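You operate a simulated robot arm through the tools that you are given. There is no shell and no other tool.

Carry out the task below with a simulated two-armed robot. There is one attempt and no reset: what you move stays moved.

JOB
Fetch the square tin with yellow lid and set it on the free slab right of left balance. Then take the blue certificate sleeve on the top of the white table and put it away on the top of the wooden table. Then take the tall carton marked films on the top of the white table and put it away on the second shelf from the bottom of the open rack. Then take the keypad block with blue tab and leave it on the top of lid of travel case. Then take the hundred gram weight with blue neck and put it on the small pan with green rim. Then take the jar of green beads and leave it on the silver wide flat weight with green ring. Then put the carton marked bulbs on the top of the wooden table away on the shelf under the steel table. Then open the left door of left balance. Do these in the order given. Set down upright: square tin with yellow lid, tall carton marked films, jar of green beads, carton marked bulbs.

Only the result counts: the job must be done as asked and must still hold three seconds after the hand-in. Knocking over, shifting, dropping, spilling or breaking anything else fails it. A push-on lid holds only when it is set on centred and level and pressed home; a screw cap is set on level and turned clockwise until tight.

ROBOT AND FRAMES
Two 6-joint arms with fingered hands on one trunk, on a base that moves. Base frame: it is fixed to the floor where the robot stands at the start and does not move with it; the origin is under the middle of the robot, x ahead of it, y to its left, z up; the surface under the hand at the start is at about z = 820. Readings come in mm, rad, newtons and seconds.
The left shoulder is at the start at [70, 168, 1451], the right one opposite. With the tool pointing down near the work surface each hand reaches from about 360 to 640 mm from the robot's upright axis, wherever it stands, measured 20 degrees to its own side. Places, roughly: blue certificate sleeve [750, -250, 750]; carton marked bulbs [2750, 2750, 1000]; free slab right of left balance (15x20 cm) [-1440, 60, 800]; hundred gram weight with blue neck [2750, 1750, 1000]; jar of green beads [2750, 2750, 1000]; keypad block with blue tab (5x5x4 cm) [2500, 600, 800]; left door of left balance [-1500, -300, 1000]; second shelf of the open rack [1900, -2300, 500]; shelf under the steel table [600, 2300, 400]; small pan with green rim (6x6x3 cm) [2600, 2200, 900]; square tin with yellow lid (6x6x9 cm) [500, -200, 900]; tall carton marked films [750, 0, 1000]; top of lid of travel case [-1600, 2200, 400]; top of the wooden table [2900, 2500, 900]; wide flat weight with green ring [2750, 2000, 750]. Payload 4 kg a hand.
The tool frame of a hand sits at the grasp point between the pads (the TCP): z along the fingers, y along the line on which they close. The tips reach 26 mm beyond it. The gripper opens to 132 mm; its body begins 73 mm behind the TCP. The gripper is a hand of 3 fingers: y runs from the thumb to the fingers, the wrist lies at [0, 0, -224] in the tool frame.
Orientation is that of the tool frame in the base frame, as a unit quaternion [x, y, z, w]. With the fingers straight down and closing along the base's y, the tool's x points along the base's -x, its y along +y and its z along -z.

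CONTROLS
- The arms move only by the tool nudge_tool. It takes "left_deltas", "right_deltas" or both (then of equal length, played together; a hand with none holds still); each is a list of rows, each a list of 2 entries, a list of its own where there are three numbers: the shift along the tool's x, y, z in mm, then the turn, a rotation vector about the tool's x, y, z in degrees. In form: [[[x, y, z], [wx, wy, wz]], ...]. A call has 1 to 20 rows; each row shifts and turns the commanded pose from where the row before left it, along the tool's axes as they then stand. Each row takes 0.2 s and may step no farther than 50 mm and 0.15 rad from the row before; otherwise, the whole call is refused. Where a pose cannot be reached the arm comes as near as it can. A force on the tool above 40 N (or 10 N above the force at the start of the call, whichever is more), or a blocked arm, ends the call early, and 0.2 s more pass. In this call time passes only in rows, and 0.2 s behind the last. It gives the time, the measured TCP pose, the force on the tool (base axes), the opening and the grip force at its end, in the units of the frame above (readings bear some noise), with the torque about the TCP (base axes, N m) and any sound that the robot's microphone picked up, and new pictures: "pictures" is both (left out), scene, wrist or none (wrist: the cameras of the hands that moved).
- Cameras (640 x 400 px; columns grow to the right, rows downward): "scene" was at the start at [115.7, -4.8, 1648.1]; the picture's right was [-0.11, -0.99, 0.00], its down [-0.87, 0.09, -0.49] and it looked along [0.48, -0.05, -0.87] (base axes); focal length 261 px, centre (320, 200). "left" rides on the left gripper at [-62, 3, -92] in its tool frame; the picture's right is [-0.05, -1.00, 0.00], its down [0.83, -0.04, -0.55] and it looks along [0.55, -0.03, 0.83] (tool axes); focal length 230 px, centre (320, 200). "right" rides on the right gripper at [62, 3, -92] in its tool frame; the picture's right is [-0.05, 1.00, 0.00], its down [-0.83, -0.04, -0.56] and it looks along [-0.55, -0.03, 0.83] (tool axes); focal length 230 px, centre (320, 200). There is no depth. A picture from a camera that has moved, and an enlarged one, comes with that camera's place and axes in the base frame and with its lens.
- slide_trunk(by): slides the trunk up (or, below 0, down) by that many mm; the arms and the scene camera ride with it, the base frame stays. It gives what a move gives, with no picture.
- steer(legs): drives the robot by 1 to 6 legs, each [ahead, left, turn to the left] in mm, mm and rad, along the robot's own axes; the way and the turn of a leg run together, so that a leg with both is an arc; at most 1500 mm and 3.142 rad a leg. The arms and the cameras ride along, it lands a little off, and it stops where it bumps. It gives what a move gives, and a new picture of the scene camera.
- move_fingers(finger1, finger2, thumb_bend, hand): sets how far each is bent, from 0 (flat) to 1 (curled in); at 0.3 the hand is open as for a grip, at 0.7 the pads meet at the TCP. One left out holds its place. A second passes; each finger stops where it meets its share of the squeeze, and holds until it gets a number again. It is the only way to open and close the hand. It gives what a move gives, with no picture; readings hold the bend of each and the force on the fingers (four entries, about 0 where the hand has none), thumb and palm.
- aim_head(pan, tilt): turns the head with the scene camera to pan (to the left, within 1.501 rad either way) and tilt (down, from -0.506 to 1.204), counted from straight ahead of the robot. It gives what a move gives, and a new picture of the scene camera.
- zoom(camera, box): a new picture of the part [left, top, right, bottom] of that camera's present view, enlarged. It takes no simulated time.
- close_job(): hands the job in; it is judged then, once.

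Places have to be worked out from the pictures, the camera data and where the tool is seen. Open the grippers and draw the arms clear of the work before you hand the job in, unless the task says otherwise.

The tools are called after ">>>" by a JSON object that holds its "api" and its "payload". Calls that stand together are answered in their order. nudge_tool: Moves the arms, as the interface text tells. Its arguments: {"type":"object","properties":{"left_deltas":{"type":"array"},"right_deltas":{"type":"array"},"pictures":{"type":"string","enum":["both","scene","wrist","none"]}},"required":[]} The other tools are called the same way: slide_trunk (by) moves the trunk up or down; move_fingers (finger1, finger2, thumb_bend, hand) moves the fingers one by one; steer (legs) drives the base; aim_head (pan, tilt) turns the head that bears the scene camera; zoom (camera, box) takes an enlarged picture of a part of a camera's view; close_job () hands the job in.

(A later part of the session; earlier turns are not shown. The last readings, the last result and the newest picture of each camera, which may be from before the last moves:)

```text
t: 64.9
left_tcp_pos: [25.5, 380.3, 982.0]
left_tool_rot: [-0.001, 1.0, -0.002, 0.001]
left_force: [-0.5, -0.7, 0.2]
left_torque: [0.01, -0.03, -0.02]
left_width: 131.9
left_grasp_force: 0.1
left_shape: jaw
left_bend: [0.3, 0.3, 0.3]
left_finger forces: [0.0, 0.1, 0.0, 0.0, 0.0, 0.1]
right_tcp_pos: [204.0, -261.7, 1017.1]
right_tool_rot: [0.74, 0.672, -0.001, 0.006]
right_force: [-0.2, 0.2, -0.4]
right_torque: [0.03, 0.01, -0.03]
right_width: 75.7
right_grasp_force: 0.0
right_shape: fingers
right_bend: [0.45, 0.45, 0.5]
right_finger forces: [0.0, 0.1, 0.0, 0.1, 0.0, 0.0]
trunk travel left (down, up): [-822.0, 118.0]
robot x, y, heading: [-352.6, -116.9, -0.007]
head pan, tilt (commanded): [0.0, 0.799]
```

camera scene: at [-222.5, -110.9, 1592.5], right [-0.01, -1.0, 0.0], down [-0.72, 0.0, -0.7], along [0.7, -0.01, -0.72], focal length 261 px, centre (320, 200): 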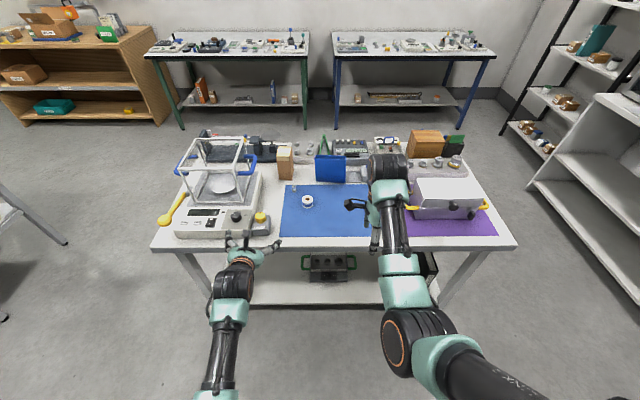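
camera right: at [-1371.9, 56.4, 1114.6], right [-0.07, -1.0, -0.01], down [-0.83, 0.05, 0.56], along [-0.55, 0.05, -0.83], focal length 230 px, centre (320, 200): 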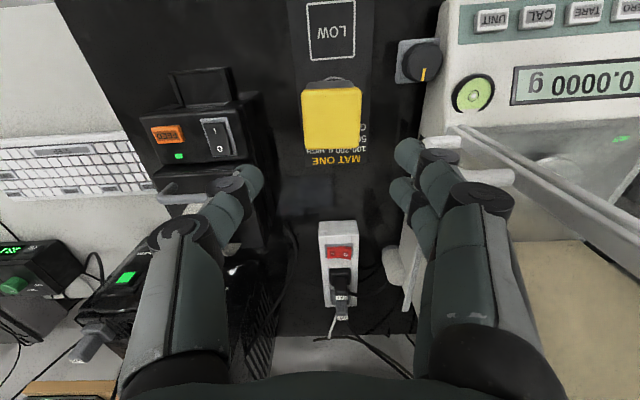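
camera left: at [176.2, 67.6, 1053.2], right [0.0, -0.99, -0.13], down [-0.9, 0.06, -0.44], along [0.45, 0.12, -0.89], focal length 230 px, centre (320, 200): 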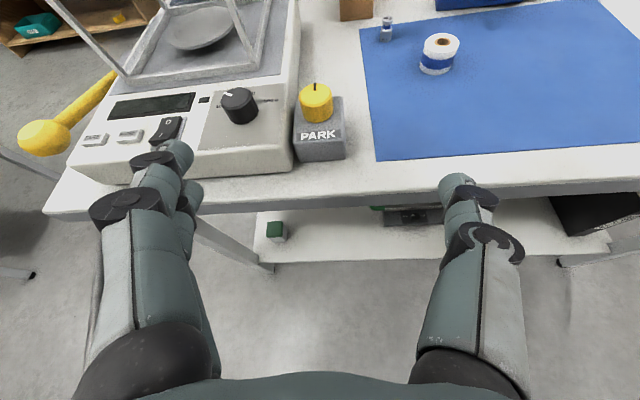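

Left hand parked. I drive to the stance for the sleeve, near [20, 52].

>>> {"api": "steer", "payload": {"legs": [[372, 171, 0.007]]}}

>>> {"api": "aim_head", "payload": {"pan": -0.3, "tilt": 0.95}}

>>> {"api": "zoom", "payload": {"camera": "right", "box": [0, 0, 640, 400]}}

```text
t: 67.4
left_tcp_pos: [396.3, 550.7, 981.8]
left_tool_rot: [-0.005, 1.0, 0.0, 0.0]
left_force: [0.2, 0.2, -0.3]
left_torque: [0.01, -0.01, 0.02]
left_width: 132.1
left_grasp_force: 0.2
left_shape: jaw
left_bend: [0.3, 0.3, 0.3]
left_finger forces: [0.0, 0.0, 0.0, 0.2, 0.0, 0.0]
right_tcp_pos: [580.0, -90.9, 1017.4]
right_tool_rot: [0.738, 0.674, -0.001, 0.005]
right_force: [0.1, 0.6, -0.1]
right_torque: [-0.02, -0.02, -0.02]
right_width: 75.4
right_grasp_force: 0.0
right_shape: fingers
right_bend: [0.45, 0.45, 0.5]
right_finger forces: [0.1, 0.1, 0.0, 0.1, 0.1, 0.1]
trunk travel left (down, up): [-822.0, 118.0]
robot x, y, heading: [20.8, 50.9, -0.002]
head pan, tilt (commanded): [0.0, 0.799]
camera scene: at [149.5, 53.9, 1592.6], right [0.0, -1.0, 0.0], down [-0.72, 0.0, -0.7], along [0.7, 0.0, -0.72], focal length 261 px, centre (320, 200)
```

scene: 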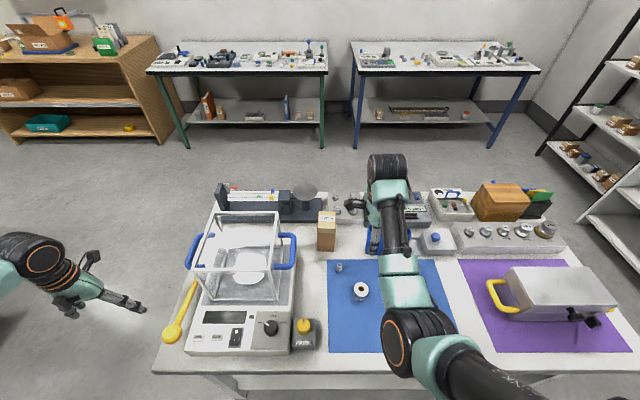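

```text
t: 68.2
left_tcp_pos: [398.0, 551.2, 982.2]
left_tool_rot: [-0.005, 1.0, 0.0, -0.001]
left_force: [0.7, 0.3, -0.4]
left_torque: [-0.01, -0.04, 0.0]
left_width: 132.1
left_grasp_force: 0.0
left_shape: jaw
left_bend: [0.3, 0.3, 0.3]
left_finger forces: [0.0, 0.0, 0.1, 0.0, 0.0, 0.0]
right_tcp_pos: [581.1, -90.0, 1014.7]
right_tool_rot: [0.738, 0.674, -0.003, 0.005]
right_force: [-0.6, 0.0, 0.7]
right_torque: [0.0, -0.01, 0.01]
right_width: 75.9
right_grasp_force: 0.1
right_shape: fingers
right_bend: [0.45, 0.45, 0.5]
right_finger forces: [0.0, 0.0, 0.0, 0.0, 0.0, 0.1]
trunk travel left (down, up): [-822.0, 118.0]
robot x, y, heading: [20.1, 53.0, -0.002]
head pan, tilt (commanded): [-0.3, 0.949]
camera scene: at [140.5, 33.5, 1580.8], right [-0.3, -0.95, 0.0], down [-0.78, 0.24, -0.58], along [0.56, -0.17, -0.81], focal length 261 px, centre (320, 200)
```

scene: 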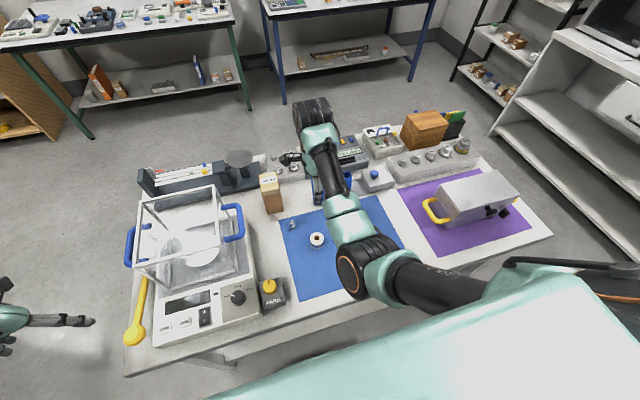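

```text
1.00 times, centred on (320, 200) of right (not enlarged: the box is as wide or as high as the picture)
camera zoom: at [588.8, -28.7, 1107.1], right [0.99, -0.14, 0.01], down [-0.12, -0.82, 0.56], along [-0.07, -0.56, -0.83], focal length 230 px, centre (320, 200)
```

zoom: 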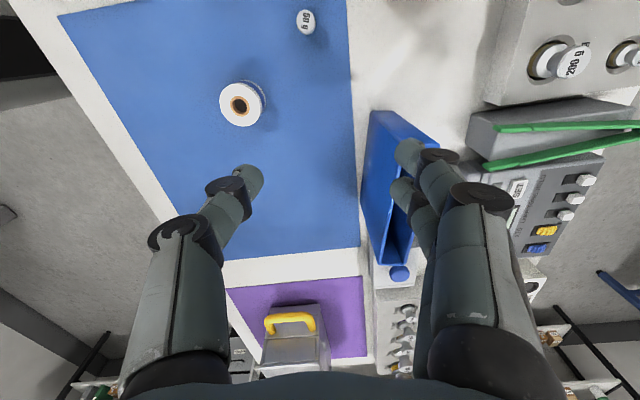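

The sleeve is visible beside the fingers. I zoom in on the wrist view to measure its rim.

>>> {"api": "zoom", "payload": {"camera": "right", "box": [330, 80, 490, 280]}}

>>> {"api": "zoom", "payload": {"camera": "scene", "box": [250, 100, 410, 220]}}

```text
2.00 times, centred on (410, 180) of right
camera zoom: at [588.8, -28.7, 1107.1], right [0.99, -0.14, 0.01], down [-0.12, -0.82, 0.56], along [-0.07, -0.56, -0.83], focal length 460 px, centre (140, 240)
```

zoom: 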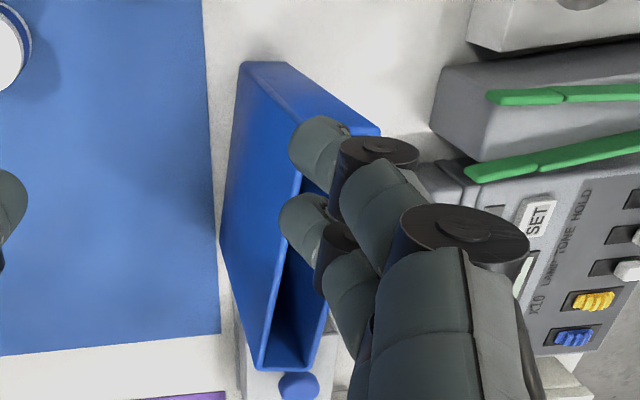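

```text
3.33 times, centred on (330, 160) of scene
camera zoom: at [140.5, 33.5, 1580.8], right [-0.3, -0.95, 0.0], down [-0.78, 0.24, -0.58], along [0.56, -0.17, -0.81], focal length 871 px, centre (287, 333)
```

zoom: 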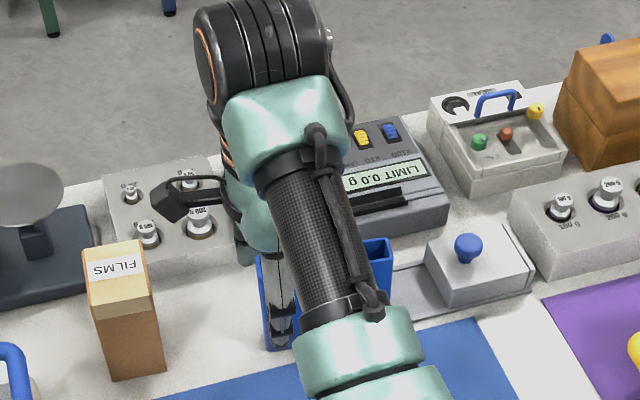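

I estimate the sleeve centre at about [652, -165]. I move above it at the same height and recheck from the wrist.

>>> {"api": "nudge_tool", "payload": {"right_deltas": [[[-22.7, 25.8, 0], [0, 0, 0]], [[-22.7, 25.8, 0], [0, 0, 0]], [[-22.7, 25.8, 0], [0, 0, 0]]], "pictures": "both"}}

```text
t: 69.0
left_tcp_pos: [396.5, 550.6, 981.1]
left_tool_rot: [-0.004, 1.0, 0.0, -0.002]
left_force: [0.5, 0.3, -0.2]
left_torque: [0.02, -0.02, -0.01]
left_width: 131.9
left_grasp_force: 0.1
left_shape: jaw
left_bend: [0.3, 0.3, 0.3]
left_finger forces: [0.0, 0.1, 0.0, 0.1, 0.0, 0.1]
right_tcp_pos: [650.1, -164.7, 1016.0]
right_tool_rot: [0.738, 0.674, -0.001, 0.005]
right_force: [-0.1, 0.5, 0.9]
right_torque: [0.03, 0.02, 0.05]
right_width: 75.9
right_grasp_force: 0.0
right_shape: fingers
right_bend: [0.45, 0.45, 0.5]
right_finger forces: [0.1, 0.1, 0.0, 0.0, 0.0, 0.1]
trunk travel left (down, up): [-822.0, 118.0]
robot x, y, heading: [18.5, 53.2, 0.001]
head pan, tilt (commanded): [-0.3, 0.949]
camera scene: at [140.2, 32.5, 1580.8], right [-0.3, -0.95, 0.0], down [-0.78, 0.24, -0.58], along [0.56, -0.17, -0.81], focal length 261 px, centre (320, 200)
camera right: at [659.8, -103.5, 1106.8], right [0.99, -0.14, 0.01], down [-0.12, -0.82, 0.56], along [-0.08, -0.56, -0.83], focal length 230 px, centre (320, 200)
```

scene: 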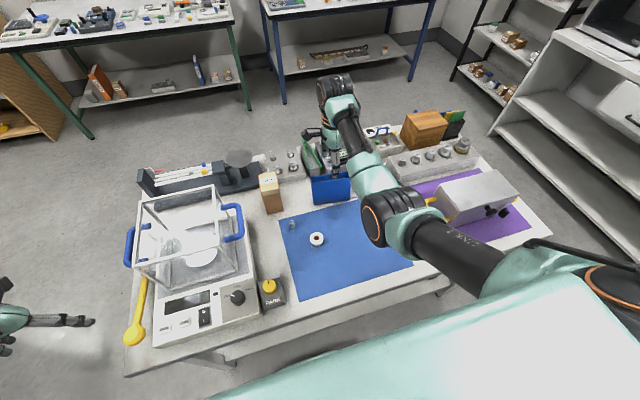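
right: 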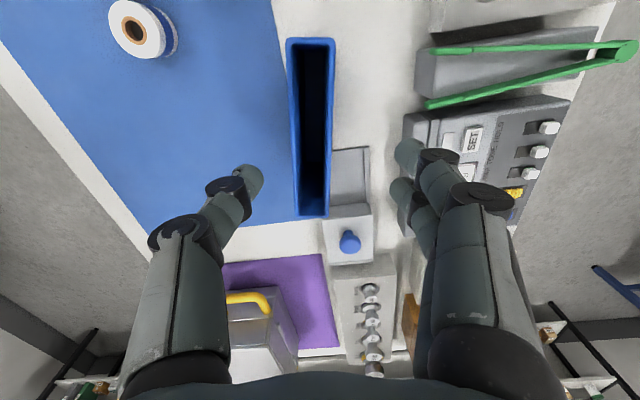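

The wrist view puts the sleeve centre at about [646, -165], turned ~3° more than the hand. I correct and lower to z≈908 around it.

>>> {"api": "nudge_tool", "payload": {"right_deltas": [[[0, -4, 20], [0, 0, 3]], [[0, 0, 30], [0, 0, 0]], [[0, 0, 30], [0, 0, 0]], [[0, 0, 28], [0, 0, 0]]], "pictures": "both"}}

```text
t: 70.0
left_tcp_pos: [396.2, 550.5, 982.1]
left_tool_rot: [-0.005, 1.0, 0.0, -0.001]
left_force: [-0.1, 0.4, 0.0]
left_torque: [-0.02, 0.01, -0.01]
left_width: 132.0
left_grasp_force: 0.2
left_shape: jaw
left_bend: [0.3, 0.3, 0.3]
left_finger forces: [0.0, 0.1, 0.0, 0.0, 0.1, 0.0]
right_tcp_pos: [649.9, -166.6, 907.8]
right_tool_rot: [0.756, 0.655, -0.001, 0.006]
right_force: [0.5, 0.2, 0.0]
right_torque: [-0.03, 0.0, -0.02]
right_width: 75.9
right_grasp_force: 0.1
right_shape: fingers
right_bend: [0.45, 0.45, 0.5]
right_finger forces: [0.0, 0.1, 0.0, 0.1, 0.0, 0.0]
trunk travel left (down, up): [-822.0, 118.0]
robot x, y, heading: [20.1, 51.6, -0.003]
head pan, tilt (commanded): [-0.3, 0.949]
camera scene: at [140.2, 33.0, 1580.9], right [-0.3, -0.95, 0.0], down [-0.78, 0.24, -0.58], along [0.56, -0.17, -0.81], focal length 261 px, centre (320, 200)
camera right: at [660.3, -106.0, 999.8], right [0.98, -0.19, 0.01], down [-0.16, -0.81, 0.56], along [-0.1, -0.55, -0.83], focal length 230 px, centre (320, 200)
```

scene: 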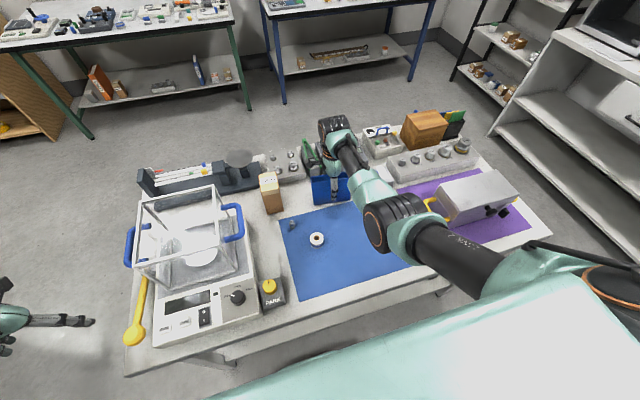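
right: 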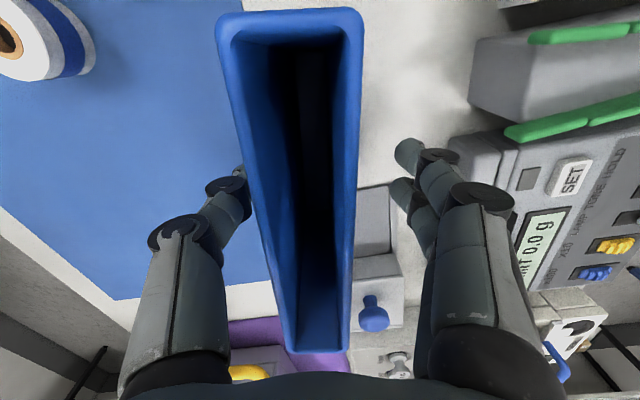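

The sleeve is about 5 mm toward the thumb. I shift to centre it and close the hand gently.

>>> {"api": "nudge_tool", "payload": {"right_deltas": [[[0, -5, 0], [0, 0, 0]]], "pictures": "none"}}

>>> {"api": "move_fingers", "payload": {"hand": "right", "finger1": 0.7, "finger2": 0.7, "thumb_bend": 0.7}}

>>> {"api": "nudge_tool", "payload": {"right_deltas": [[[0, 0, -10], [0, 0, 0]], [[0, 0, -20], [0, 0, 0]]], "pictures": "both"}}

```text
t: 70.4
left_tcp_pos: [395.2, 550.0, 980.8]
left_tool_rot: [-0.004, 1.0, 0.0, -0.001]
left_force: [-0.4, -0.4, 0.1]
left_torque: [0.02, -0.01, 0.01]
left_width: 131.9
left_grasp_force: 0.0
left_shape: jaw
left_bend: [0.3, 0.3, 0.3]
left_finger forces: [0.1, 0.0, 0.1, 0.0, 0.0, 0.0]
right_tcp_pos: [642.3, -166.0, 910.1]
right_tool_rot: [0.756, 0.655, -0.002, 0.006]
right_force: [-0.2, -0.4, -0.6]
right_torque: [0.0, 0.01, 0.0]
right_width: 75.8
right_grasp_force: 0.0
right_shape: fingers
right_bend: [0.45, 0.45, 0.5]
right_finger forces: [0.0, 0.0, 0.1, 0.1, 0.0, 0.1]
trunk travel left (down, up): [-822.0, 118.0]
robot x, y, heading: [19.9, 52.4, -0.002]
head pan, tilt (commanded): [-0.3, 0.949]
```

```text
t: 71.4
left_tcp_pos: [396.3, 549.6, 980.9]
left_tool_rot: [-0.004, 1.0, 0.0, -0.001]
left_force: [0.8, 1.0, -0.3]
left_torque: [0.02, 0.01, -0.04]
left_width: 132.0
left_grasp_force: 0.1
left_shape: jaw
left_bend: [0.3, 0.3, 0.3]
left_finger forces: [0.0, 0.0, 0.1, 0.1, 0.1, 0.0]
right_tcp_pos: [645.3, -166.3, 910.2]
right_tool_rot: [0.756, 0.655, -0.001, 0.005]
right_force: [0.2, 0.2, -0.6]
right_torque: [0.01, -0.01, -0.03]
right_width: 28.6
right_grasp_force: 11.4
right_shape: fingers
right_bend: [0.62, 0.62, 0.66]
right_finger forces: [5.7, 5.6, 0.1, 0.0, 11.4, 0.0]
trunk travel left (down, up): [-822.0, 118.0]
robot x, y, heading: [19.8, 49.7, -0.004]
head pan, tilt (commanded): [-0.3, 0.949]
```

```text
t: 72.0
left_tcp_pos: [396.1, 550.4, 982.1]
left_tool_rot: [-0.004, 1.0, 0.001, 0.0]
left_force: [0.5, -0.4, 0.3]
left_torque: [-0.01, 0.01, -0.02]
left_width: 132.0
left_grasp_force: 0.1
left_shape: jaw
left_bend: [0.3, 0.3, 0.3]
left_finger forces: [0.1, 0.0, 0.0, 0.0, 0.0, 0.0]
right_tcp_pos: [641.2, -166.6, 939.7]
right_tool_rot: [0.756, 0.655, -0.001, 0.006]
right_force: [0.7, 0.8, -1.1]
right_torque: [0.0, -0.01, -0.03]
right_width: 28.5
right_grasp_force: 11.1
right_shape: fingers
right_bend: [0.62, 0.62, 0.66]
right_finger forces: [5.8, 5.6, 0.1, 0.1, 11.4, 0.1]
trunk travel left (down, up): [-822.0, 118.0]
robot x, y, heading: [18.8, 56.4, -0.001]
head pan, tilt (commanded): [-0.3, 0.949]
camera scene: at [139.6, 33.2, 1580.9], right [-0.3, -0.95, 0.0], down [-0.78, 0.24, -0.58], along [0.56, -0.17, -0.81], focal length 261 px, centre (320, 200)
camera right: at [653.5, -104.3, 1030.8], right [0.98, -0.19, 0.01], down [-0.16, -0.81, 0.56], along [-0.1, -0.55, -0.83], focal length 230 px, centre (320, 200)
```

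scene: 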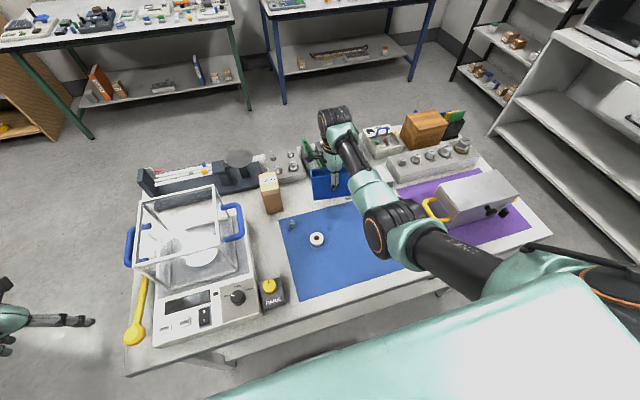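
right: 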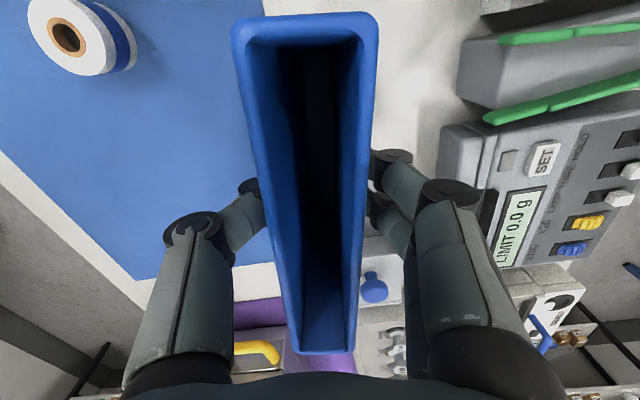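

The sleeve is lifted (11 N grip). I raise it higher, back away from the table, and bring the left hand closer in for the drive.

>>> {"api": "nudge_tool", "payload": {"right_deltas": [[[0, 0, -37], [0, 0, 0]], [[0, 0, -37], [0, 0, 0]], [[0, 0, -36], [0, 0, 0]]], "pictures": "none"}}

>>> {"api": "steer", "payload": {"legs": [[-400, 0, 0]]}}

>>> {"api": "nudge_tool", "payload": {"left_deltas": [[[-13, -34, 5], [0, 0, 0]], [[-13, -34, 5], [0, 0, 0]], [[-13, -34, 5], [0, 0, 0]], [[-13, -34, 5], [0, 0, 0]], [[-13, -34, 5], [0, 0, 0]], [[-13, -34, 5], [0, 0, 0]], [[-13, -34, 5], [0, 0, 0]], [[-13, -34, 5], [0, 0, 0]]], "pictures": "scene"}}

```text
t: 72.8
left_tcp_pos: [396.7, 549.8, 982.3]
left_tool_rot: [-0.005, 1.0, 0.0, -0.001]
left_force: [-0.3, 1.2, 0.2]
left_torque: [0.01, 0.02, 0.01]
left_width: 132.0
left_grasp_force: 0.1
left_shape: jaw
left_bend: [0.3, 0.3, 0.3]
left_finger forces: [0.0, 0.0, 0.0, 0.0, 0.1, 0.0]
right_tcp_pos: [643.3, -162.9, 1048.4]
right_tool_rot: [0.755, 0.655, -0.001, 0.005]
right_force: [-0.4, 0.8, -1.3]
right_torque: [0.01, 0.0, -0.01]
right_width: 28.7
right_grasp_force: 11.6
right_shape: fingers
right_bend: [0.62, 0.62, 0.66]
right_finger forces: [5.8, 5.6, 0.1, 0.0, 11.4, 0.0]
trunk travel left (down, up): [-822.0, 118.0]
robot x, y, heading: [21.4, 55.1, -0.0]
head pan, tilt (commanded): [-0.3, 0.949]
```

```text
t: 75.3
left_tcp_pos: [-1.6, 550.4, 980.2]
left_tool_rot: [-0.004, 1.0, 0.0, -0.001]
left_force: [-0.5, 0.1, 0.2]
left_torque: [-0.01, 0.01, 0.04]
left_width: 132.1
left_grasp_force: 0.0
left_shape: jaw
left_bend: [0.3, 0.3, 0.3]
left_finger forces: [0.1, 0.0, 0.1, 0.0, 0.1, 0.1]
right_tcp_pos: [244.3, -162.5, 1047.2]
right_tool_rot: [0.755, 0.655, -0.002, 0.004]
right_force: [-0.1, -0.2, -1.2]
right_torque: [0.04, 0.01, -0.01]
right_width: 28.6
right_grasp_force: 11.4
right_shape: fingers
right_bend: [0.62, 0.62, 0.66]
right_finger forces: [5.8, 5.5, 0.0, 0.0, 11.3, 0.0]
trunk travel left (down, up): [-822.0, 118.0]
robot x, y, heading: [-379.0, 56.9, -0.002]
head pan, tilt (commanded): [-0.3, 0.949]
camera scene: at [-257.8, 34.1, 1580.7], right [-0.3, -0.95, 0.0], down [-0.78, 0.24, -0.58], along [0.55, -0.17, -0.81], focal length 261 px, centre (320, 200)
```

scene: 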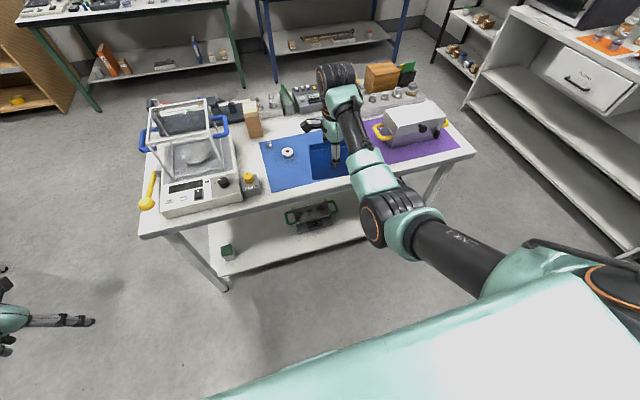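

```text
t: 77.1
left_tcp_pos: [104.4, 277.4, 942.1]
left_tool_rot: [-0.004, 1.0, 0.001, -0.001]
left_force: [0.0, -0.9, 0.7]
left_torque: [0.02, -0.01, -0.02]
left_width: 132.1
left_grasp_force: 0.1
left_shape: jaw
left_bend: [0.3, 0.3, 0.3]
left_finger forces: [0.0, 0.0, 0.1, 0.1, 0.1, 0.0]
right_tcp_pos: [243.9, -164.3, 1048.1]
right_tool_rot: [0.756, 0.654, -0.001, 0.004]
right_force: [-0.3, -0.2, -2.2]
right_torque: [0.04, -0.02, -0.02]
right_width: 28.7
right_grasp_force: 11.8
right_shape: fingers
right_bend: [0.62, 0.62, 0.66]
right_finger forces: [5.6, 5.7, 0.0, 0.0, 11.4, 0.0]
trunk travel left (down, up): [-822.0, 118.0]
robot x, y, heading: [-377.2, 51.3, -0.009]
head pan, tilt (commanded): [-0.3, 0.949]
camera scene: at [-258.8, 31.8, 1580.8], right [-0.3, -0.95, 0.0], down [-0.78, 0.24, -0.58], along [0.55, -0.17, -0.81], focal length 261 px, centre (320, 200)
```

scene: 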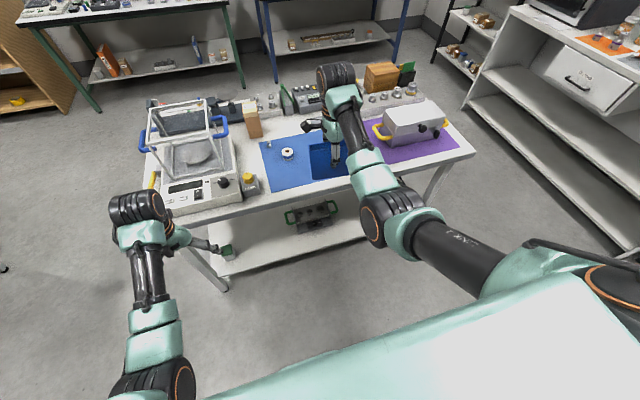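

Both hands are compact. I strafe left into the corridor between the white and steel tables and drive ahead to about [1500, 1005].

>>> {"api": "steer", "payload": {"legs": [[0, 950, 0.005], [1000, 0, 0], [870, 0, 0]]}}

>>> {"api": "aim_head", "payload": {"pan": 0.7, "tilt": 0.4}}

```text
t: 91.0
left_tcp_pos: [1973.4, 1195.5, 941.1]
left_tool_rot: [0.001, 1.0, 0.0, -0.001]
left_force: [0.3, -0.3, -0.5]
left_torque: [0.0, -0.02, 0.02]
left_width: 132.1
left_grasp_force: 0.1
left_shape: jaw
left_bend: [0.3, 0.3, 0.3]
left_finger forces: [0.1, 0.0, 0.0, 0.0, 0.0, 0.0]
right_tcp_pos: [2109.8, 754.0, 1048.8]
right_tool_rot: [0.758, 0.652, -0.001, 0.006]
right_force: [0.1, 0.3, -0.8]
right_torque: [0.0, 0.0, 0.01]
right_width: 28.8
right_grasp_force: 11.1
right_shape: fingers
right_bend: [0.62, 0.62, 0.66]
right_finger forces: [5.7, 5.6, 0.0, 0.0, 11.5, 0.2]
trunk travel left (down, up): [-822.0, 118.0]
robot x, y, heading: [1485.8, 976.2, -0.007]
head pan, tilt (commanded): [-0.3, 0.949]
camera scene: at [1607.1, 954.3, 1580.9], right [-0.31, -0.95, 0.0], down [-0.77, 0.25, -0.58], along [0.55, -0.18, -0.81], focal length 261 px, centre (320, 200)
```

scene: 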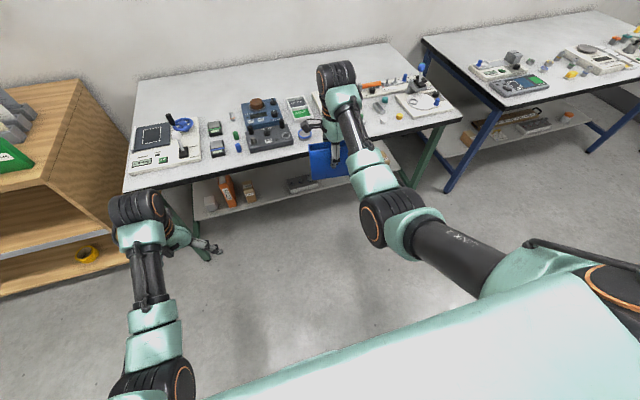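

```text
t: 92.2
left_tcp_pos: [1973.5, 1194.5, 940.9]
left_tool_rot: [0.0, 1.0, 0.0, -0.001]
left_force: [0.2, -0.4, -0.3]
left_torque: [-0.02, 0.01, 0.01]
left_width: 131.7
left_grasp_force: 0.0
left_shape: jaw
left_bend: [0.3, 0.3, 0.3]
left_finger forces: [0.0, 0.1, 0.0, 0.0, 0.0, 0.1]
right_tcp_pos: [2109.4, 753.8, 1049.7]
right_tool_rot: [0.758, 0.652, -0.001, 0.005]
right_force: [-0.2, -0.2, -1.5]
right_torque: [0.0, -0.03, 0.01]
right_width: 28.6
right_grasp_force: 11.4
right_shape: fingers
right_bend: [0.62, 0.62, 0.66]
right_finger forces: [5.7, 5.7, 0.0, 0.0, 11.3, 0.0]
trunk travel left (down, up): [-822.0, 118.0]
robot x, y, heading: [1485.6, 974.8, -0.011]
head pan, tilt (commanded): [0.7, 0.4]
camera scene: at [1610.3, 1035.3, 1627.4], right [0.64, -0.77, 0.0], down [-0.3, -0.25, -0.92], along [0.71, 0.59, -0.39], focal length 261 px, centre (320, 200)
```

scene: 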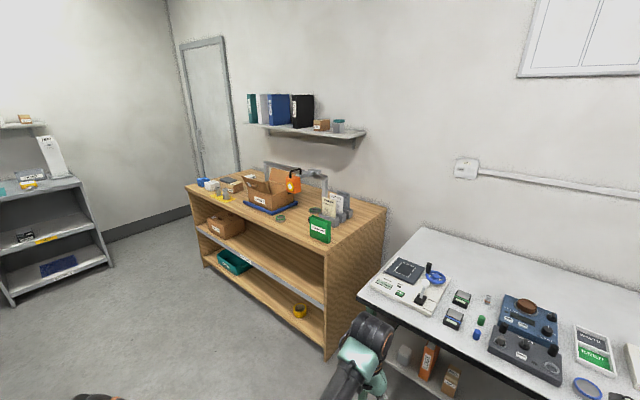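

The wooden unit's top is visible. I zoom in on it to find free space and the later items.

>>> {"api": "zoom", "payload": {"camera": "scene", "box": [176, 150, 400, 290]}}

>>> {"api": "zoom", "payload": {"camera": "scene", "box": [290, 180, 370, 250]}}

```text
2.86 times, centred on (288, 220) of scene
camera zoom: at [1610.3, 1035.3, 1627.4], right [0.64, -0.77, 0.0], down [-0.3, -0.25, -0.92], along [0.71, 0.59, -0.39], focal length 747 px, centre (411, 143)
```

zoom: 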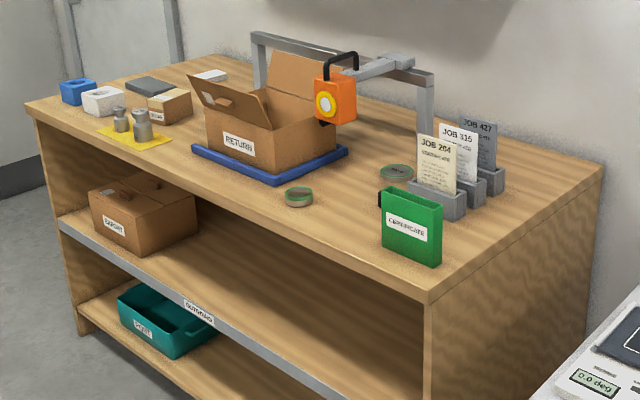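

```text
5.71 times, centred on (330, 215) of scene
camera zoom: at [1610.3, 1035.3, 1627.4], right [0.64, -0.77, 0.0], down [-0.3, -0.25, -0.92], along [0.71, 0.59, -0.39], focal length 1494 px, centre (263, 114)
```

zoom: 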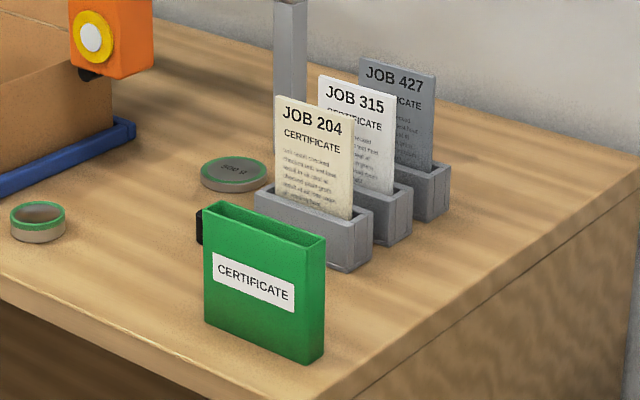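

The pan, the flat 500 g weight, a green sleeve, the RETURN carton and the bulbs carton are on the unit. Free front space lies between the green sleeve and the pan, near [2565, 2020]. I strafe left to line up and look again.

>>> {"api": "steer", "payload": {"legs": [[0, 1262, 0.01]]}}

>>> {"api": "aim_head", "payload": {"pan": 0.0, "tilt": 0.6}}

```text
t: 98.7
left_tcp_pos: [1999.1, 2470.3, 942.0]
left_tool_rot: [0.007, 1.0, 0.001, -0.001]
left_force: [-0.6, 0.1, -0.4]
left_torque: [0.03, 0.0, 0.01]
left_width: 132.1
left_grasp_force: 0.1
left_shape: jaw
left_bend: [0.3, 0.3, 0.3]
left_finger forces: [0.1, 0.0, 0.0, 0.0, 0.1, 0.1]
right_tcp_pos: [2128.0, 2026.0, 1048.8]
right_tool_rot: [0.763, 0.646, -0.001, 0.005]
right_force: [-0.1, 1.1, -1.6]
right_torque: [-0.03, -0.02, 0.01]
right_width: 28.5
right_grasp_force: 11.6
right_shape: fingers
right_bend: [0.62, 0.62, 0.66]
right_finger forces: [5.7, 5.7, 0.1, 0.0, 11.4, 0.0]
trunk travel left (down, up): [-822.0, 118.0]
robot x, y, heading: [1515.0, 2255.2, -0.026]
head pan, tilt (commanded): [0.7, 0.4]
camera scene: at [1633.2, 2313.7, 1627.5], right [0.63, -0.78, 0.0], down [-0.3, -0.24, -0.92], along [0.72, 0.58, -0.39], focal length 261 px, centre (320, 200)
```

scene: 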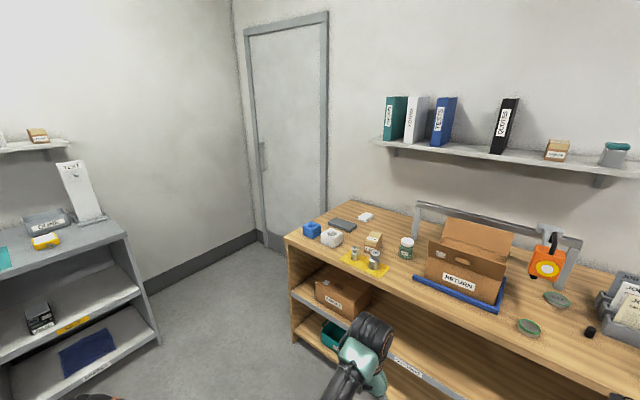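

```text
t: 99.7
left_tcp_pos: [1998.1, 2469.8, 941.2]
left_tool_rot: [0.007, 1.0, 0.0, -0.001]
left_force: [-0.6, -0.1, -0.3]
left_torque: [0.02, 0.02, -0.02]
left_width: 132.0
left_grasp_force: 0.0
left_shape: jaw
left_bend: [0.3, 0.3, 0.3]
left_finger forces: [0.0, 0.0, 0.0, 0.0, 0.1, 0.0]
right_tcp_pos: [2127.6, 2025.9, 1048.0]
right_tool_rot: [0.763, 0.647, -0.001, 0.005]
right_force: [-0.3, -1.0, -1.2]
right_torque: [-0.01, -0.02, 0.05]
right_width: 28.7
right_grasp_force: 11.7
right_shape: fingers
right_bend: [0.62, 0.62, 0.66]
right_finger forces: [5.7, 5.6, 0.1, 0.0, 11.3, 0.0]
trunk travel left (down, up): [-822.0, 118.0]
robot x, y, heading: [1509.6, 2256.6, -0.028]
head pan, tilt (commanded): [0.0, 0.6]
camera scene: at [1649.3, 2254.0, 1609.3], right [-0.02, -1.0, 0.0], down [-0.56, 0.01, -0.82], along [0.82, -0.02, -0.57], focal length 261 px, centre (320, 200)
```

scene: 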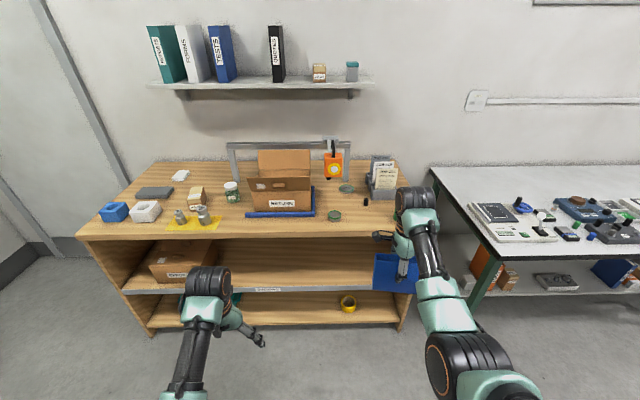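

Now the jar of green beads shows as well. I zoom in on both halves of the wooden top.

>>> {"api": "zoom", "payload": {"camera": "scene", "box": [280, 130, 440, 250]}}

>>> {"api": "zoom", "payload": {"camera": "scene", "box": [80, 140, 280, 260]}}

```text
3.33 times, centred on (360, 190) of scene
camera zoom: at [1649.3, 2254.0, 1609.3], right [-0.02, -1.0, 0.0], down [-0.56, 0.01, -0.82], along [0.82, -0.02, -0.57], focal length 871 px, centre (187, 233)
```

zoom: 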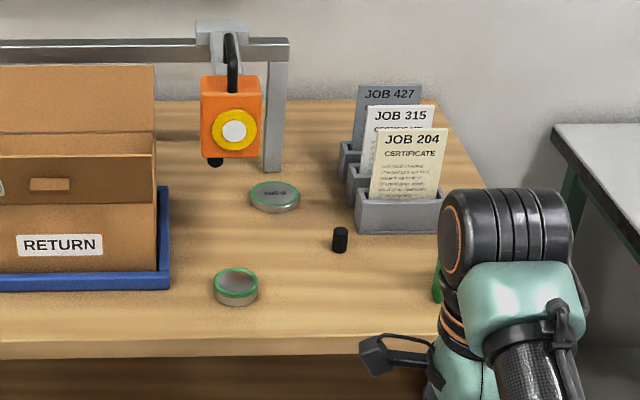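

```text
3.20 times, centred on (180, 200) of scene
camera zoom: at [1649.3, 2254.0, 1609.3], right [-0.02, -1.0, 0.0], down [-0.56, 0.01, -0.82], along [0.82, -0.02, -0.57], focal length 836 px, centre (768, 200)
```

zoom: 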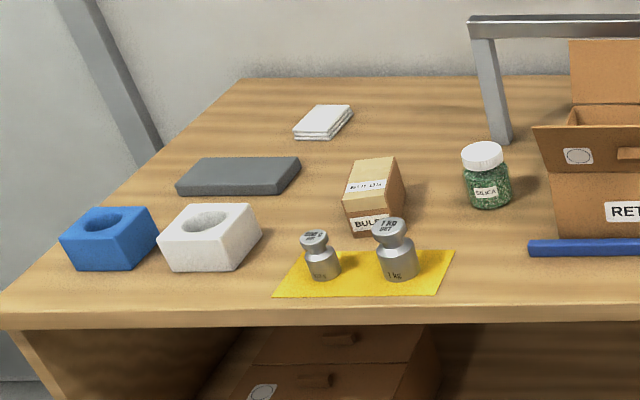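

I plan to set the sleeve at about [2575, 1995], between the green sleeve and the pan. I drive forward to bring the right hand over that spot.

>>> {"api": "steer", "payload": {"legs": [[430, -40, 0.027]]}}

>>> {"api": "aim_head", "payload": {"pan": -0.35, "tilt": 0.85}}

>>> {"api": "zoom", "payload": {"camera": "right", "box": [0, 0, 640, 400]}}

```text
t: 102.4
left_tcp_pos: [2420.1, 2443.7, 941.1]
left_tool_rot: [-0.011, 1.0, 0.0, 0.0]
left_force: [0.5, 0.0, 0.0]
left_torque: [0.01, 0.01, -0.02]
left_width: 131.8
left_grasp_force: 0.0
left_shape: jaw
left_bend: [0.3, 0.3, 0.3]
left_finger forces: [0.1, 0.0, 0.0, 0.1, 0.1, 0.1]
right_tcp_pos: [2567.2, 2005.2, 1049.7]
right_tool_rot: [0.751, 0.66, -0.001, 0.005]
right_force: [0.3, -0.3, -1.0]
right_torque: [0.01, 0.02, 0.01]
right_width: 28.7
right_grasp_force: 11.5
right_shape: fingers
right_bend: [0.62, 0.62, 0.66]
right_finger forces: [5.7, 5.7, 0.0, 0.0, 11.4, 0.0]
trunk travel left (down, up): [-822.0, 118.0]
robot x, y, heading: [1939.9, 2212.1, 0.012]
head pan, tilt (commanded): [0.0, 0.6]
camera scene: at [2078.6, 2215.8, 1609.4], right [0.01, -1.0, 0.0], down [-0.56, -0.01, -0.83], along [0.83, 0.01, -0.56], focal length 261 px, centre (320, 200)
```

scene: 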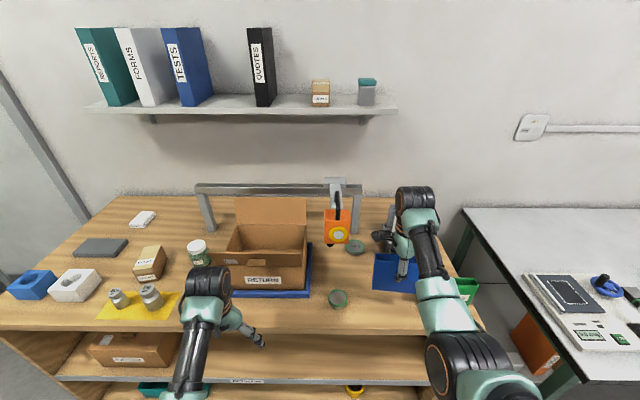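

```text
t: 103.2
left_tcp_pos: [2420.9, 2443.9, 941.1]
left_tool_rot: [-0.011, 1.0, 0.0, -0.001]
left_force: [-0.7, -0.7, -0.1]
left_torque: [0.01, 0.03, 0.02]
left_width: 132.0
left_grasp_force: 0.0
left_shape: jaw
left_bend: [0.3, 0.3, 0.3]
left_finger forces: [0.0, 0.0, 0.0, 0.0, 0.1, 0.1]
right_tcp_pos: [2567.2, 2005.5, 1048.3]
right_tool_rot: [0.751, 0.661, -0.002, 0.005]
right_force: [0.1, -0.4, -1.0]
right_torque: [0.0, 0.02, -0.03]
right_width: 28.7
right_grasp_force: 11.7
right_shape: fingers
right_bend: [0.62, 0.62, 0.66]
right_finger forces: [5.7, 5.7, 0.0, 0.0, 11.4, 0.1]
trunk travel left (down, up): [-822.0, 118.0]
robot x, y, heading: [1940.4, 2211.5, 0.009]
head pan, tilt (commanded): [-0.351, 0.85]
camera scene: at [2066.2, 2188.7, 1588.3], right [-0.33, -0.94, 0.0], down [-0.71, 0.25, -0.66], along [0.62, -0.22, -0.75], focal length 261 px, centre (320, 200)
```

scene: 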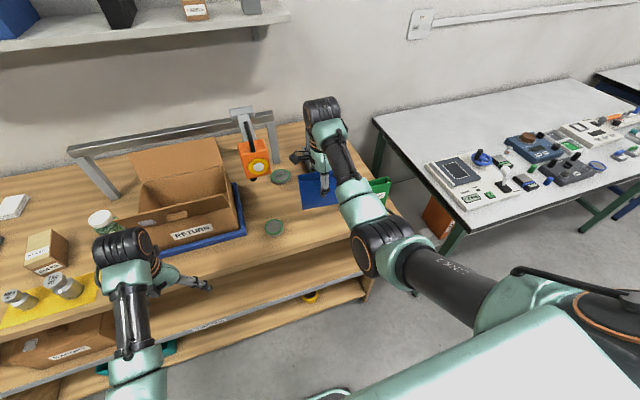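

```text
1.00 times, centred on (320, 200) of right (not enlarged: the box is as wide or as high as the picture)
camera zoom: at [2577.9, 2066.5, 1139.0], right [0.98, -0.18, 0.01], down [-0.15, -0.81, 0.56], along [-0.1, -0.55, -0.83], focal length 230 px, centre (320, 200)
```

zoom: 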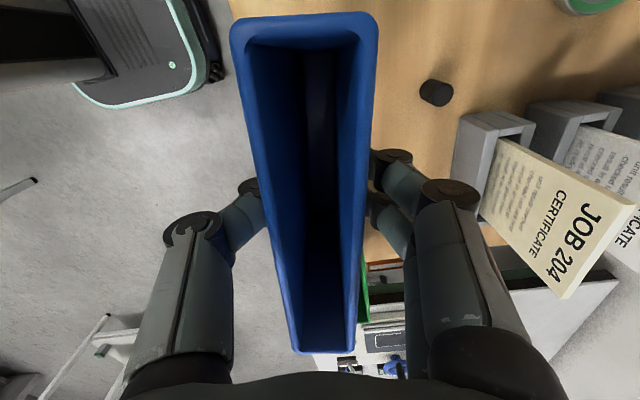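

The spot below the sleeve is bare wood about 65 mm behind the front edge, clear of the green sleeve, black cylinder and pan. I lower it.

>>> {"api": "nudge_tool", "payload": {"right_deltas": [[[0, 0, 30], [0, 0, 0]], [[0, 0, 30], [0, 0, 0]], [[0, 0, 25], [0, 0, 0]]], "pictures": "both"}}

```text
t: 104.0
left_tcp_pos: [2421.3, 2443.4, 941.2]
left_tool_rot: [-0.012, 1.0, 0.0, 0.0]
left_force: [0.7, 0.5, 0.1]
left_torque: [0.02, 0.02, 0.0]
left_width: 132.1
left_grasp_force: 0.1
left_shape: jaw
left_bend: [0.3, 0.3, 0.3]
left_finger forces: [0.1, 0.1, 0.0, 0.1, 0.1, 0.1]
right_tcp_pos: [2566.9, 2001.6, 963.1]
right_tool_rot: [0.751, 0.66, -0.002, 0.005]
right_force: [-0.5, -1.3, -1.5]
right_torque: [0.01, -0.05, 0.02]
right_width: 28.4
right_grasp_force: 11.3
right_shape: fingers
right_bend: [0.62, 0.62, 0.66]
right_finger forces: [5.7, 5.6, 0.0, 0.1, 11.3, 0.1]
trunk travel left (down, up): [-822.0, 118.0]
robot x, y, heading: [1941.2, 2210.2, 0.009]
head pan, tilt (commanded): [-0.351, 0.85]
camera scene: at [2065.6, 2188.6, 1588.4], right [-0.33, -0.94, 0.0], down [-0.71, 0.25, -0.66], along [0.62, -0.22, -0.75], focal length 261 px, centre (320, 200)
camera right: at [2576.9, 2063.9, 1054.3], right [0.98, -0.18, 0.01], down [-0.15, -0.81, 0.56], along [-0.1, -0.55, -0.83], focal length 230 px, centre (320, 200)
```

scene: 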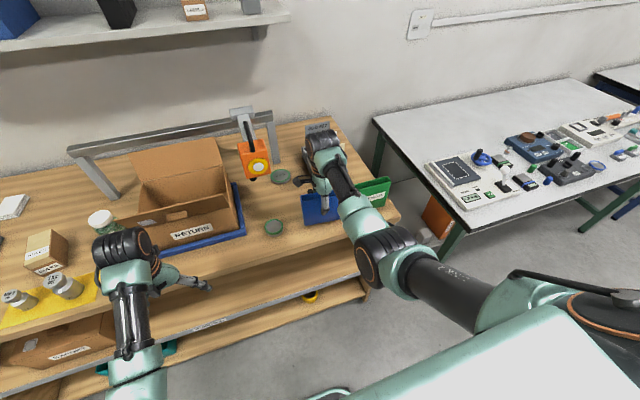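
right: 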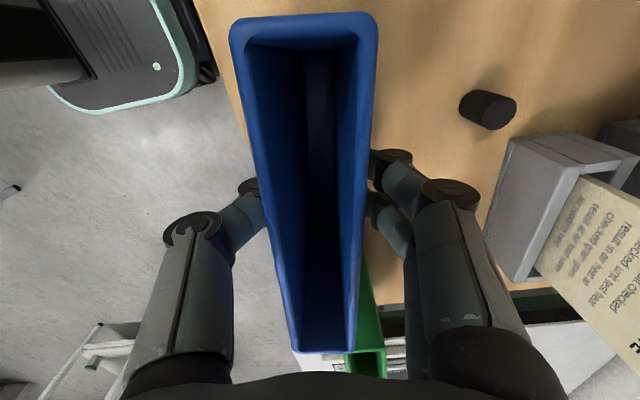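

The edge and green sleeve are both well clear. I continue down in small steps to contact.

>>> {"api": "nudge_tool", "payload": {"right_deltas": [[[0, 0, 10], [0, 0, 0]], [[0, 0, 6], [0, 0, 0]]], "pictures": "none"}}

>>> {"api": "nudge_tool", "payload": {"right_deltas": [[[0, 0, 4], [0, 0, 0]]], "pictures": "none"}}

>>> {"api": "nudge_tool", "payload": {"right_deltas": [[[0, 0, 4], [0, 0, 0]]], "pictures": "none"}}

```text
t: 104.6
left_tcp_pos: [2421.6, 2443.5, 941.8]
left_tool_rot: [-0.011, 1.0, 0.001, -0.001]
left_force: [0.0, 0.0, -0.2]
left_torque: [-0.04, 0.0, -0.02]
left_width: 132.0
left_grasp_force: 0.0
left_shape: jaw
left_bend: [0.3, 0.3, 0.3]
left_finger forces: [0.0, 0.0, 0.0, 0.1, 0.0, 0.0]
right_tcp_pos: [2567.4, 2002.7, 947.3]
right_tool_rot: [0.752, 0.659, -0.001, 0.005]
right_force: [0.4, 0.2, -0.5]
right_torque: [0.03, 0.03, -0.03]
right_width: 28.6
right_grasp_force: 12.0
right_shape: fingers
right_bend: [0.63, 0.62, 0.66]
right_finger forces: [6.1, 5.5, 0.0, 0.0, 11.6, 0.0]
trunk travel left (down, up): [-822.0, 118.0]
robot x, y, heading: [1944.0, 2210.7, 0.012]
head pan, tilt (commanded): [-0.351, 0.85]
```

```text
t: 105.0
left_tcp_pos: [2420.9, 2444.7, 942.2]
left_tool_rot: [-0.012, 1.0, 0.001, 0.001]
left_force: [0.5, -0.6, -0.5]
left_torque: [0.02, 0.0, -0.02]
left_width: 132.2
left_grasp_force: 0.0
left_shape: jaw
left_bend: [0.3, 0.3, 0.3]
left_finger forces: [0.1, 0.1, 0.0, 0.1, 0.0, 0.0]
right_tcp_pos: [2567.0, 2003.0, 944.2]
right_tool_rot: [0.751, 0.66, 0.0, 0.007]
right_force: [-0.1, -2.0, 4.7]
right_torque: [0.05, 0.07, -0.02]
right_width: 28.3
right_grasp_force: 12.2
right_shape: fingers
right_bend: [0.63, 0.62, 0.66]
right_finger forces: [7.0, 6.0, 0.1, 0.1, 12.1, 0.0]
trunk travel left (down, up): [-822.0, 118.0]
robot x, y, heading: [1937.9, 2208.8, 0.016]
head pan, tilt (commanded): [-0.351, 0.85]
```

```text
t: 105.4
left_tcp_pos: [2419.7, 2443.1, 942.5]
left_tool_rot: [-0.011, 1.0, -0.002, 0.001]
left_force: [0.1, -0.9, 0.0]
left_torque: [-0.03, 0.06, -0.01]
left_width: 131.9
left_grasp_force: 0.0
left_shape: jaw
left_bend: [0.3, 0.3, 0.3]
left_finger forces: [0.1, 0.0, 0.0, 0.0, 0.1, 0.0]
right_tcp_pos: [2567.3, 2003.3, 942.9]
right_tool_rot: [0.751, 0.66, 0.001, 0.008]
right_force: [3.2, -1.8, 18.6]
right_torque: [0.0, -0.08, 0.0]
right_width: 28.3
right_grasp_force: 14.7
right_shape: fingers
right_bend: [0.64, 0.63, 0.67]
right_finger forces: [8.4, 7.7, 0.0, 0.0, 13.2, 0.0]
trunk travel left (down, up): [-822.0, 118.0]
robot x, y, heading: [1938.8, 2213.8, 0.01]
head pan, tilt (commanded): [-0.351, 0.85]
```

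Contact at z≈944, so the wooden top is near z 851. I ease off and open the hand.

>>> {"api": "nudge_tool", "payload": {"right_deltas": [[[0, 0, -4], [0, 0, 0]]], "pictures": "none"}}

>>> {"api": "move_fingers", "payload": {"hand": "right", "finger1": 0.5, "finger2": 0.5, "thumb_bend": 0.5}}

>>> {"api": "zoom", "payload": {"camera": "right", "box": [0, 0, 640, 400]}}

```text
t: 105.8
left_tcp_pos: [2420.6, 2444.8, 941.2]
left_tool_rot: [-0.011, 1.0, 0.0, 0.0]
left_force: [-0.4, -0.4, -0.4]
left_torque: [0.01, -0.03, 0.0]
left_width: 132.0
left_grasp_force: 0.0
left_shape: jaw
left_bend: [0.3, 0.3, 0.3]
left_finger forces: [0.0, 0.0, 0.0, 0.0, 0.0, 0.1]
right_tcp_pos: [2566.4, 2003.3, 943.9]
right_tool_rot: [0.751, 0.66, -0.001, 0.005]
right_force: [3.4, -2.0, 12.3]
right_torque: [0.01, -0.1, -0.01]
right_width: 28.3
right_grasp_force: 14.1
right_shape: fingers
right_bend: [0.64, 0.63, 0.67]
right_finger forces: [8.3, 7.5, 0.0, 0.0, 12.0, 0.0]
trunk travel left (down, up): [-822.0, 118.0]
robot x, y, heading: [1940.6, 2210.6, 0.013]
head pan, tilt (commanded): [-0.351, 0.85]
```

```text
t: 106.8
left_tcp_pos: [2420.7, 2443.3, 940.2]
left_tool_rot: [-0.011, 1.0, 0.0, -0.001]
left_force: [0.4, 0.0, -0.3]
left_torque: [-0.02, -0.02, 0.0]
left_width: 132.2
left_grasp_force: 0.1
left_shape: jaw
left_bend: [0.3, 0.3, 0.3]
left_finger forces: [0.0, 0.0, 0.0, 0.1, 0.0, 0.0]
right_tcp_pos: [2567.2, 2005.0, 942.9]
right_tool_rot: [0.751, 0.661, -0.001, 0.005]
right_force: [0.6, 0.3, -0.7]
right_torque: [-0.01, 0.03, 0.01]
right_width: 67.2
right_grasp_force: 0.0
right_shape: fingers
right_bend: [0.5, 0.5, 0.5]
right_finger forces: [0.0, 0.1, 0.1, 0.0, 0.0, 0.0]
trunk travel left (down, up): [-822.0, 118.0]
robot x, y, heading: [1938.1, 2210.7, 0.011]
head pan, tilt (commanded): [-0.351, 0.85]
```

```text
1.00 times, centred on (320, 200) of right (not enlarged: the box is as wide or as high as the picture)
camera zoom: at [2577.8, 2065.2, 1034.0], right [0.98, -0.18, 0.01], down [-0.15, -0.81, 0.56], along [-0.1, -0.55, -0.83], focal length 230 px, centre (320, 200)
```

zoom: 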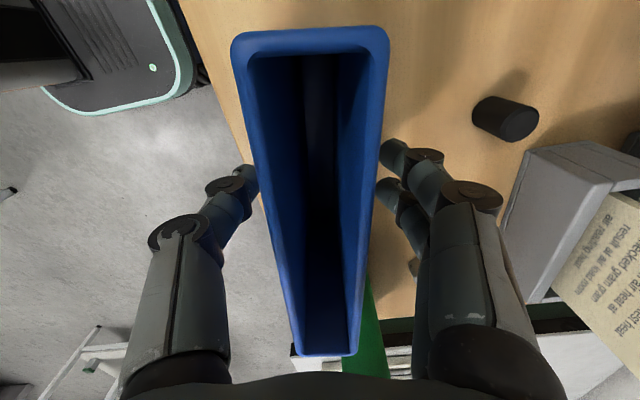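

The sleeve stands by itself with clear gaps to the fingers. I lift the right hand straight up.

>>> {"api": "nudge_tool", "payload": {"right_deltas": [[[0, 0, -20], [0, 0, 0]], [[0, 0, -35], [0, 0, 0]], [[0, 0, -40], [0, 0, 0]], [[0, 0, -25], [0, 0, 0]]], "pictures": "both"}}

```text
t: 107.8
left_tcp_pos: [2421.1, 2444.0, 942.0]
left_tool_rot: [-0.01, 1.0, 0.0, -0.001]
left_force: [-0.6, 0.3, 0.0]
left_torque: [-0.02, -0.02, 0.04]
left_width: 132.0
left_grasp_force: 0.1
left_shape: jaw
left_bend: [0.3, 0.3, 0.3]
left_finger forces: [0.0, 0.0, 0.0, 0.1, 0.1, 0.1]
right_tcp_pos: [2565.8, 2005.4, 1063.7]
right_tool_rot: [0.751, 0.66, -0.002, 0.006]
right_force: [0.3, 1.0, -0.1]
right_torque: [0.04, -0.01, 0.0]
right_width: 67.3
right_grasp_force: 0.1
right_shape: fingers
right_bend: [0.5, 0.5, 0.5]
right_finger forces: [0.0, 0.0, 0.1, 0.0, 0.1, 0.0]
trunk travel left (down, up): [-822.0, 118.0]
robot x, y, heading: [1943.0, 2207.2, 0.012]
head pan, tilt (commanded): [-0.351, 0.85]
camera scene: at [2065.1, 2188.8, 1588.4], right [-0.33, -0.94, 0.0], down [-0.71, 0.25, -0.66], along [0.62, -0.22, -0.75], focal length 261 px, centre (320, 200)
camera right: at [2576.4, 2067.3, 1155.1], right [0.98, -0.18, 0.01], down [-0.15, -0.81, 0.56], along [-0.1, -0.55, -0.83], focal length 230 px, centre (320, 200)
```

scene: 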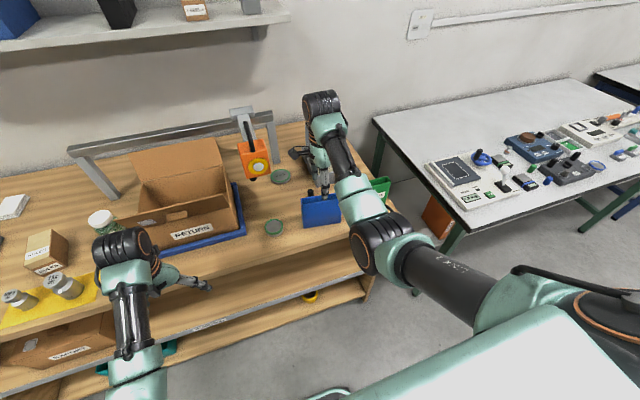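
right: 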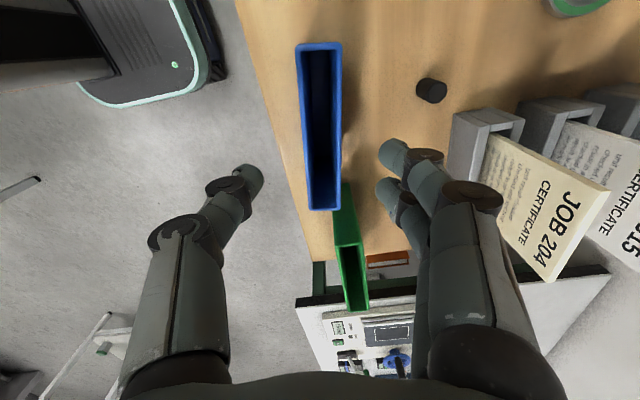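

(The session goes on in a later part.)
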